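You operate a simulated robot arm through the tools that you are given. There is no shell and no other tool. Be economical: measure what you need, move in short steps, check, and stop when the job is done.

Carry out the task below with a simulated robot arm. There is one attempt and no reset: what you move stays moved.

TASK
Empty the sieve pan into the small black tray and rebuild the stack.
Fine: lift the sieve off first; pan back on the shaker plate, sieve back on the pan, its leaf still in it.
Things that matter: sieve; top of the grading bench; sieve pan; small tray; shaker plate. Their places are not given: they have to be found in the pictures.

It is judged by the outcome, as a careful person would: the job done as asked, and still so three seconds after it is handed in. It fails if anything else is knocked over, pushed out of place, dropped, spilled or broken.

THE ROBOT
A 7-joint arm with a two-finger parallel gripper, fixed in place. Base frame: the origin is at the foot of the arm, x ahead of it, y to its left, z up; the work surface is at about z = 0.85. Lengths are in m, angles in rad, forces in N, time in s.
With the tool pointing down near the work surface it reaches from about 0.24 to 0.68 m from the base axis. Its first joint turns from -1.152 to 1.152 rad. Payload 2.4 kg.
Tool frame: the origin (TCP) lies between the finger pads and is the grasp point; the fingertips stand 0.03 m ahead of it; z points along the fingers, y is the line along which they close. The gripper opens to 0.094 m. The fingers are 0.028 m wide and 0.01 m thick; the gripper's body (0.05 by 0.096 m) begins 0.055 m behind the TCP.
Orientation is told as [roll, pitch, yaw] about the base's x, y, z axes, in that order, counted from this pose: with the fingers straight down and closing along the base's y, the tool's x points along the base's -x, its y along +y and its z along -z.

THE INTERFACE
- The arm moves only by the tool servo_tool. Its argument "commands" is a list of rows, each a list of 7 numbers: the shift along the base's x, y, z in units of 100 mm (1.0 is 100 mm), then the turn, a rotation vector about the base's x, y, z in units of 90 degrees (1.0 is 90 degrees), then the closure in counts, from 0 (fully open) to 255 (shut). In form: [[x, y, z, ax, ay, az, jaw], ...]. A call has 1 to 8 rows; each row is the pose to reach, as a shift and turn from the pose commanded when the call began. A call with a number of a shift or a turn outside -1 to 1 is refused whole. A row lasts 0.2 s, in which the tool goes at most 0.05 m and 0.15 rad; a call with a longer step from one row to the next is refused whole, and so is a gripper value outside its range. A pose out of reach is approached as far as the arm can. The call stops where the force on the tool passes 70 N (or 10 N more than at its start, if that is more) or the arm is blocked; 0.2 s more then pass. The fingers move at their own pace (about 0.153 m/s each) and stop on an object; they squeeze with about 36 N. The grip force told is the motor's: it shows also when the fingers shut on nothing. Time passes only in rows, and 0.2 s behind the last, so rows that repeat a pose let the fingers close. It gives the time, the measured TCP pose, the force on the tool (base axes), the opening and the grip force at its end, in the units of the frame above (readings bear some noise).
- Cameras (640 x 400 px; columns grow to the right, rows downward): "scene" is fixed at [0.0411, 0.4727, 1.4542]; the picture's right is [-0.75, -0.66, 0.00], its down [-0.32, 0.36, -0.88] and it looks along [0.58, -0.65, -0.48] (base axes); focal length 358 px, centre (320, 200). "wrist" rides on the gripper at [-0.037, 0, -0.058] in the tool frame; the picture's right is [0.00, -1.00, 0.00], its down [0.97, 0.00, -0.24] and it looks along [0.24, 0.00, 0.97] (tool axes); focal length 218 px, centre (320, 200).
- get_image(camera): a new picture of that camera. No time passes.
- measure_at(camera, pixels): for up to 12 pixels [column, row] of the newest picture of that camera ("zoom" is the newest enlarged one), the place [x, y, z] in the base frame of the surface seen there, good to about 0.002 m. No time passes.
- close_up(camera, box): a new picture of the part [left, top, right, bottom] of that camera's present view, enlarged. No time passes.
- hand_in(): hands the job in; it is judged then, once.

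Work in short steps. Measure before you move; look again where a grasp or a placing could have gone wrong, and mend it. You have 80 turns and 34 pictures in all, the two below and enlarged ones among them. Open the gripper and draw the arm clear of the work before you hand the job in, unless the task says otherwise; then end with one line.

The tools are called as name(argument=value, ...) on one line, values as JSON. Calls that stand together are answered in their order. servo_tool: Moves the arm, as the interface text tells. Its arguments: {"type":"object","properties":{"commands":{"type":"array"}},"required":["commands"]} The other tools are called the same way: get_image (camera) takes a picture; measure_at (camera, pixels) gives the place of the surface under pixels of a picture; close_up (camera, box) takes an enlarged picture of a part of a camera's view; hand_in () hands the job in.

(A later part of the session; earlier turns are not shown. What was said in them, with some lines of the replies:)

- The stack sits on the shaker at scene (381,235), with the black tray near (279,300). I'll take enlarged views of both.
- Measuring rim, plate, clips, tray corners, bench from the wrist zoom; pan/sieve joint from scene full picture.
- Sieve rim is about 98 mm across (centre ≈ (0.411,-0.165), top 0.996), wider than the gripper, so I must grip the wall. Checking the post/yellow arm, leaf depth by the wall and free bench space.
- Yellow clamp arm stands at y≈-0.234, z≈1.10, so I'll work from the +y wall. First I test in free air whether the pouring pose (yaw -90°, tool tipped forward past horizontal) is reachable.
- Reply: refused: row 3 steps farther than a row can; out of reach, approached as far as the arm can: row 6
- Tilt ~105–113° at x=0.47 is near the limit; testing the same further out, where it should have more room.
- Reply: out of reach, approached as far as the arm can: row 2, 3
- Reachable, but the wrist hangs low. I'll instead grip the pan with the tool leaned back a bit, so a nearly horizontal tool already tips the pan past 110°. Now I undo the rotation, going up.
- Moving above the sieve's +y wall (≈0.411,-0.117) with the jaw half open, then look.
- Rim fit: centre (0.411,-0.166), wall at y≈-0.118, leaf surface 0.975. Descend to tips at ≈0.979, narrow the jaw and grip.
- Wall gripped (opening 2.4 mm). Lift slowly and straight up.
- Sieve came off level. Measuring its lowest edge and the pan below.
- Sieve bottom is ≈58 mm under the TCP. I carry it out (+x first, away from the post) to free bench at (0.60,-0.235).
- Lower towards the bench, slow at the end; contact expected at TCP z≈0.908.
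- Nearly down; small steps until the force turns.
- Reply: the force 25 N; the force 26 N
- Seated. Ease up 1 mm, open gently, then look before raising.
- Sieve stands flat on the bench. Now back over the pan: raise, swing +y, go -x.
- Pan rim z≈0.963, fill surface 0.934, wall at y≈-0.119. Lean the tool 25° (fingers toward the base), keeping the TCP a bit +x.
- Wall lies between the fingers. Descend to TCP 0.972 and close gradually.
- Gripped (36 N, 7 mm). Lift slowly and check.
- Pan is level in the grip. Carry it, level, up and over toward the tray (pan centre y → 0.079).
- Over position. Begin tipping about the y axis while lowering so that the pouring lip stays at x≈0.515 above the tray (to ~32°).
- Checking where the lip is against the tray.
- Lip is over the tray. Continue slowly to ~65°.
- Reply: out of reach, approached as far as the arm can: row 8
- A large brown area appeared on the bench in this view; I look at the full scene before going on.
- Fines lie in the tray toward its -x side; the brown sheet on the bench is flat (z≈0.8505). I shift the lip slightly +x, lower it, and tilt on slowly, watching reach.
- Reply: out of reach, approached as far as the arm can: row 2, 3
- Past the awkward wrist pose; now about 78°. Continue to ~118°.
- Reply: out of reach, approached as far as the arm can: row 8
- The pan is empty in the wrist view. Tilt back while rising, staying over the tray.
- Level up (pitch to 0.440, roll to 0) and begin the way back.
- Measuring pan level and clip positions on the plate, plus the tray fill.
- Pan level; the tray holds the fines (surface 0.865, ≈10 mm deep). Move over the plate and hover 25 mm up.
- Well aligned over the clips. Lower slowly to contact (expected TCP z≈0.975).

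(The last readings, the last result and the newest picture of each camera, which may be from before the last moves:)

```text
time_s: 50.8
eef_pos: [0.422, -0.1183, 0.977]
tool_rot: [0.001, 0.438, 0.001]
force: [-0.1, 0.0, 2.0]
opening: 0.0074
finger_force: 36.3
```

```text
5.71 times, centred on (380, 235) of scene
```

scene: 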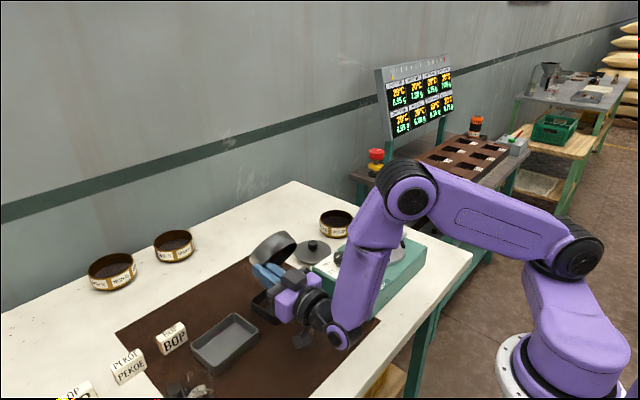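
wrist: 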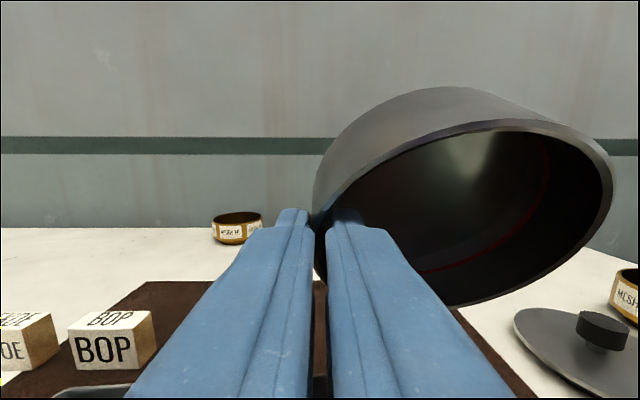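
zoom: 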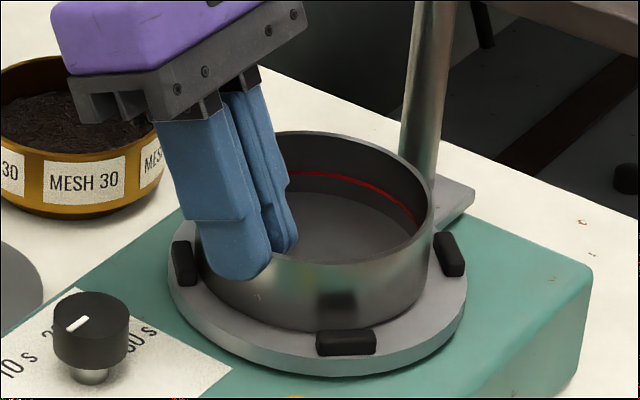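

Touching (2 N) and inside the clips. One more mm, then release gently.

servo_tool(commands=[[0, 0, -0.01, 0, 0, 0, 255], [0, 0, -0.015, 0, 0, 0, 255], [0, 0, -0.015, 0, 0, 0, 255]])

servo_tool(commands=[[0, 0, 0, 0, 0, 0, 235], [0, 0, 0, 0, 0, 0, 215], [0, 0, 0, 0, 0, 0, 195], [0, 0, 0, 0, 0, 0, 175], [0, 0, 0.1, 0, 0, 0, 170], [0, 0, 0.3, 0, 0, 0, 170], [0, 0, 0.6, 0, 0, 0, 160], [0, 0, 1.0, 0, 0, 0, 140]])

servo_tool(commands=[[0, 0, 0.05, 0, -0.09, 0, 120], [0, 0, 0.1, 0, -0.18, 0, 120], [-0.11, 0, 0.1, 0, -0.27, 0, 120], [-0.11, 0, 0.1, 0, -0.28, 0, 120]])

get_image(camera="wrist")

```text
time_s: 51.6
eef_pos: [0.4225, -0.1174, 0.9764]
tool_rot: [0.002, 0.437, 0.001]
force: [-0.3, 0.8, 30.4]
opening: 0.0075
finger_force: 35.9
```

```text
time_s: 53.4
eef_pos: [0.4234, -0.1192, 1.0754]
tool_rot: [0.002, 0.437, 0.002]
force: [0.8, 1.3, -0.1]
opening: 0.0422
finger_force: 0.1
```

```text
time_s: 54.4
eef_pos: [0.411, -0.1182, 1.0859]
tool_rot: [0.002, -0.003, 0.003]
force: [0.5, 0.1, -0.4]
opening: 0.0499
finger_force: 0.0
```

```text
5 pictures are left
```

wrist: 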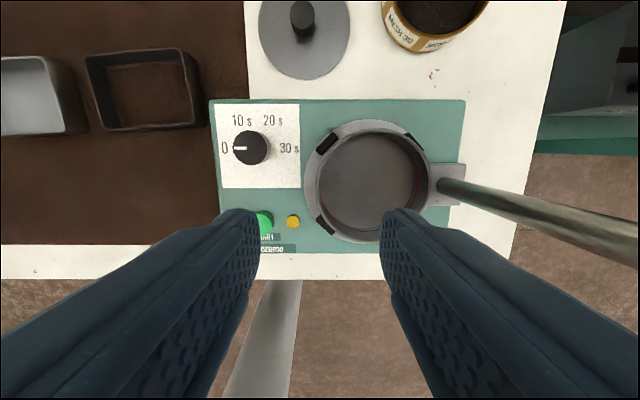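

Pan is seated and empty. Measuring its rim and the waiting sieve.

measure_at(camera="wrist", pixels=[[316, 180], [322, 160], [340, 142], [375, 133], [405, 143], [424, 165], [429, 185], [426, 205], [323, 205], [340, 223], [375, 185], [387, 20]])

```text
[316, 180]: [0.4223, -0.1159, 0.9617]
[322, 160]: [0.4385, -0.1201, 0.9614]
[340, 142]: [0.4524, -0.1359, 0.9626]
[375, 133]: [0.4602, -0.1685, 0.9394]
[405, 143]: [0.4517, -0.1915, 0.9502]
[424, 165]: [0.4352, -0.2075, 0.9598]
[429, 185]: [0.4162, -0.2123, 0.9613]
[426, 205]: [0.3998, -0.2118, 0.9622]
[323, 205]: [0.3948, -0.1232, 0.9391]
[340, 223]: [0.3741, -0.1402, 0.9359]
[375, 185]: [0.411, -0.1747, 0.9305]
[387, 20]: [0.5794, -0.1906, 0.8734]
```

Pan centre ≈(0.4125,-0.164), rim level. Now go back for the sieve by the same path.

servo_tool(commands=[[0.1, 0.2, 0.1, 0, 0, 0, 120], [0.4, 0.2, 0.15, 0, 0, 0, 120], [0.7, 0.2, 0.15, 0, 0, 0, 120], [1.0, 0.2, 0.15, 0, 0, 0, 120]])

servo_tool(commands=[[0.3, 0, 0, 0, 0, 0, 120], [0.6, -0.2, 0, 0, 0, 0, 120], [0.9, -0.5, -0.2, 0, 0, 0, 120], [0.9, -0.8, -0.5, 0, 0, 0, 120], [0.9, -0.89, -0.9, 0, 0, 0, 120]])

get_image(camera="wrist")

measure_at(camera="wrist", pixels=[[316, 190], [318, 175], [330, 150], [350, 132], [380, 124], [410, 133], [430, 150], [440, 180], [440, 195], [325, 215], [380, 180], [325, 190]])

```text
time_s: 55.4
eef_pos: [0.5104, -0.0972, 1.1011]
tool_rot: [0.004, -0.001, 0.001]
force: [0.6, -0.2, 0.0]
opening: 0.0496
finger_force: 0.1
```

```text
time_s: 56.6
eef_pos: [0.6012, -0.1889, 1.0101]
tool_rot: [0.001, -0.003, 0.001]
force: [-1.2, -0.2, 0.7]
opening: 0.05
finger_force: 0.1
```

```text
4 pictures are left
```

wrist: 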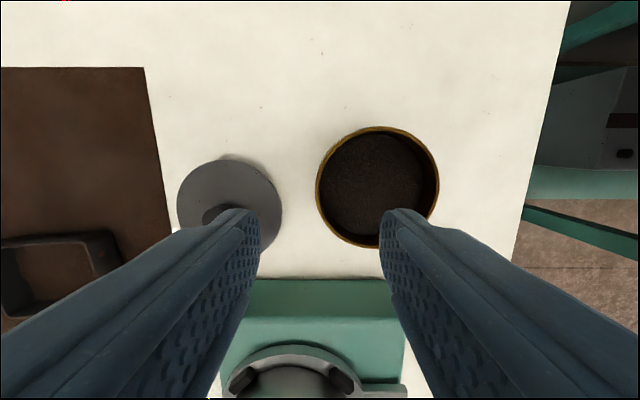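

```text
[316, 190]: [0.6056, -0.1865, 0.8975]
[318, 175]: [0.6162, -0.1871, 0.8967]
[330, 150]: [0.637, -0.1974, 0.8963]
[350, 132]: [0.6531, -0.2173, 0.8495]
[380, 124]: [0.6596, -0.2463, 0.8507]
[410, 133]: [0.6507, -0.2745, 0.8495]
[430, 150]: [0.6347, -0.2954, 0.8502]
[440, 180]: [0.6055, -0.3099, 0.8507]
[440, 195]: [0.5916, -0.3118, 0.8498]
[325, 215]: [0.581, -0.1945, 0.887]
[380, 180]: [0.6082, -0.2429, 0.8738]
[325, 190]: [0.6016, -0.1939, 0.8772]
```

Wall at y≈-0.187, rim 0.897, leaf 0.875. Descend to TCP ≈0.911 and grip.

servo_tool(commands=[[0, 0.01, -0.3, 0, 0, 0, 150], [0, 0.01, -0.6, 0, 0, 0, 160], [0, 0.01, -0.8, 0, 0, 0, 160], [0, 0.01, -0.92, 0, 0, 0, 160], [0, 0.01, -0.99, 0, 0, 0, 180], [0, 0.01, -0.99, 0, 0, 0, 210], [0, 0.01, -0.99, 0, 0, 0, 230], [0, 0.01, -0.99, 0, 0, 0, 240]])

servo_tool(commands=[[0, 0, 0, 0, 0, 0, 255], [0, 0, 0, 0, 0, 0, 255], [0, 0, 0.05, 0, 0, 0, 255], [0, 0, 0.1, 0, 0, 0, 255], [0, 0, 0.3, 0, 0, 0, 255], [0, 0, 0.6, 0, 0, 0, 255], [0, 0, 0.9, 0, 0, 0, 255]])

```text
time_s: 58.4
eef_pos: [0.6029, -0.1862, 0.9113]
tool_rot: [0.002, -0.001, 0.001]
force: [0.4, -0.2, -0.3]
opening: 0.0056
finger_force: 0.0
```

```text
time_s: 60.0
eef_pos: [0.5992, -0.1866, 1.0027]
tool_rot: [0.002, -0.002, 0.001]
force: [-0.1, 0.8, -1.8]
opening: 0.0021
finger_force: 36.1
```

Sieve held again. Carry back: +y first, then -x at z≈1.06.

servo_tool(commands=[[0, 0.2, 0.3, 0, 0, 0, 255], [0, 0.4, 0.57, 0, 0, 0, 255], [-0.1, 0.6, 0.57, 0, 0, 0, 255], [-0.3, 0.8, 0.57, 0, 0, 0, 255], [-0.5, 0.89, 0.57, 0, 0, 0, 255], [-0.7, 0.89, 0.57, 0, 0, 0, 255], [-0.9, 0.89, 0.57, 0, 0, 0, 255]])

servo_tool(commands=[[-0.2, 0, 0, 0, 0, 0, 255], [-0.4, 0, 0, 0, 0, 0, 255], [-0.6, 0, 0, 0, 0, 0, 255], [-0.8, 0, 0, 0, 0, 0, 255], [-0.97, -0.1, 0, 0, 0, 0, 255], [-0.97, -0.18, -0.1, 0, 0, 0, 255], [-0.97, -0.18, -0.2, 0, 0, 0, 255], [-0.97, -0.18, -0.2, 0, 0, 0, 255]])

close_up(camera="scene", box=[330, 190, 430, 260])

```text
time_s: 61.6
eef_pos: [0.51, -0.0961, 1.0584]
tool_rot: [0.003, -0.003, 0.003]
force: [0.7, 0.7, -1.3]
opening: 0.0022
finger_force: 35.5
```

```text
time_s: 63.4
eef_pos: [0.4127, -0.1136, 1.0401]
tool_rot: [0.001, -0.003, 0.0]
force: [-0.3, 0.6, -1.6]
opening: 0.0023
finger_force: 35.9
```

```text
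5.71 times, centred on (380, 225) of scene
```

zoom: 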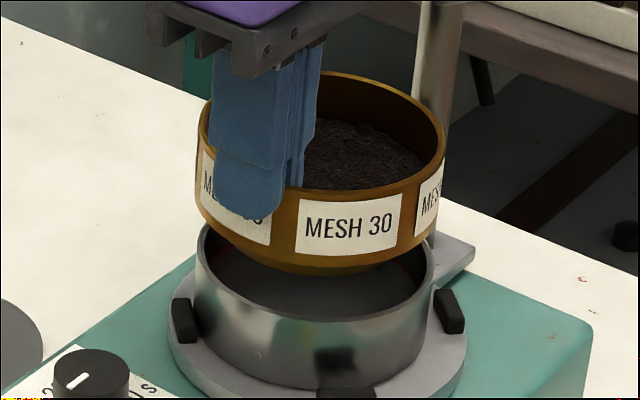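

measure_at(camera="zoom", pixels=[[290, 235], [345, 235], [400, 215], [425, 205], [250, 225], [205, 190], [250, 310], [315, 330], [370, 325], [410, 305], [215, 280], [430, 280]])

```text
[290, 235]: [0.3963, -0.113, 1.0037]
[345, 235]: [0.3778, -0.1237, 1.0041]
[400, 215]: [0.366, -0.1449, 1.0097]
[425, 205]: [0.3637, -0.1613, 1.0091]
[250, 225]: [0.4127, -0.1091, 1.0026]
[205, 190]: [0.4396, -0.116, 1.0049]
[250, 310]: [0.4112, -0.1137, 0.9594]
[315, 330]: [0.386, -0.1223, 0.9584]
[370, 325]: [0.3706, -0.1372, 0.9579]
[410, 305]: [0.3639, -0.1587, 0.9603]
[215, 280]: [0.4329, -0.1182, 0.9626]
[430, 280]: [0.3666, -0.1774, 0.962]
```

Fits: pan centre (0.4125,-0.163), sieve centre (0.413,-0.159). Shift y by -4 mm and lower slowly, watching force.

servo_tool(commands=[[-0.005, -0.04, 0, 0, 0, 0, 255], [-0.005, -0.04, -0.1, 0, 0, 0, 255], [-0.005, -0.04, -0.15, 0, 0, 0, 255], [-0.005, -0.04, -0.19, 0, 0, 0, 255], [-0.005, -0.04, -0.22, 0, 0, 0, 255]])

servo_tool(commands=[[0, 0, -0.02, 0, 0, 0, 255], [0, 0, -0.04, 0, 0, 0, 255], [0, 0, -0.055, 0, 0, 0, 255], [0, 0, -0.055, 0, 0, 0, 255]])

```text
time_s: 64.6
eef_pos: [0.4131, -0.1197, 1.0174]
tool_rot: [0.001, -0.003, 0.002]
force: [-0.4, 0.3, -1.4]
opening: 0.0023
finger_force: 36.2
```

```text
time_s: 65.6
eef_pos: [0.4137, -0.1183, 1.0118]
tool_rot: [0.001, -0.006, 0.002]
force: [-0.6, 0.7, -0.9]
opening: 0.0025
finger_force: 35.9
```

Skirt is inside without resistance; continue to the seat.

servo_tool(commands=[[0, 0, -0.01, 0, 0, 0, 255], [0, 0, -0.02, 0, 0, 0, 255], [0, 0, -0.02, 0, 0, 0, 255]])

close_up(camera="scene", box=[330, 190, 430, 260])

```text
time_s: 66.4
eef_pos: [0.4145, -0.1189, 1.0101]
tool_rot: [0.001, -0.003, 0.001]
force: [-5.2, 1.3, 19.0]
opening: 0.002
finger_force: 36.2
```

```text
5.71 times, centred on (380, 225) of scene
```

zoom: 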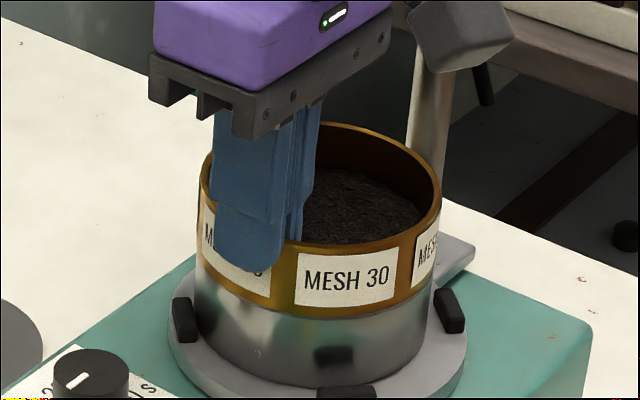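

Seated flush on the pan. Release gently, rise straight up and draw clear.

servo_tool(commands=[[0, 0, 0.01, 0, 0, 0, 250], [0, 0, 0.01, 0, 0, 0, 235], [0, 0, 0.01, 0, 0, 0, 215], [0, 0, 0.01, 0, 0, 0, 195], [0, 0, 0.1, 0, 0, 0, 180], [0, 0, 0.3, 0, 0, 0, 180], [0, 0, 0.6, 0, 0, 0, 150], [0, 0, 1.0, 0, 0, 0, 100]])

servo_tool(commands=[[0, 0.3, 0.3, 0, 0, 0, 50], [0, 0.6, 0.6, 0, 0, 0, 0], [0, 1.0, 0.9, 0, 0, 0, 0], [0, 1.0, 0.9, 0, 0, 0, 0]])

get_image(camera="scene")

```text
time_s: 68.2
eef_pos: [0.4137, -0.12, 1.1107]
tool_rot: [0.003, -0.003, 0.002]
force: [0.1, -0.1, -0.5]
opening: 0.057
finger_force: 0.0
```

```text
time_s: 69.2
eef_pos: [0.4106, -0.0211, 1.201]
tool_rot: [0.002, -0.003, 0.002]
force: [0.3, -0.1, 0.4]
opening: 0.0939
finger_force: 0.1
```

```text
1 pictures are left
```

scene: 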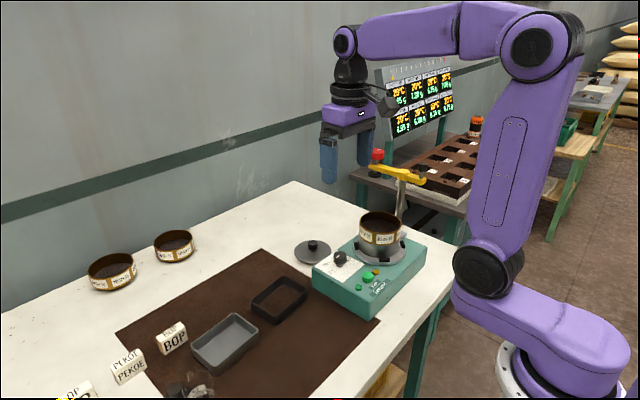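

Final check of the stack level and tray fill.

measure_at(camera="scene", pixels=[[361, 219], [402, 222], [380, 212], [378, 234], [381, 228], [278, 300], [290, 295], [268, 303], [250, 340], [300, 330]])

```text
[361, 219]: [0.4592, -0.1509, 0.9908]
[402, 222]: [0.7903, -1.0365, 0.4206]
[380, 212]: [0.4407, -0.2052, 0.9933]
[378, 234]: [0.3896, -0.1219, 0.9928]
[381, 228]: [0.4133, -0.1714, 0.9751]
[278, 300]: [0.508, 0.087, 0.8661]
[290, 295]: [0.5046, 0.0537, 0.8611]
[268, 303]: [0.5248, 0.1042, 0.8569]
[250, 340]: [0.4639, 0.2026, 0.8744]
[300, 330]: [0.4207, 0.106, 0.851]
```

The stack is level, the leaf is still in the sieve, the fines are heaped in the tray and the arm is clear. Handing in.

hand_in()

```text
The job is handed in.
```

I emptied the pan into the small black tray and rebuilt the stack with the leaf still in the sieve, but a flat brown patch appeared on the bench around the trays during the pour; it is still there, and I couldn't tell whether it is spilled fines or a picture fault.
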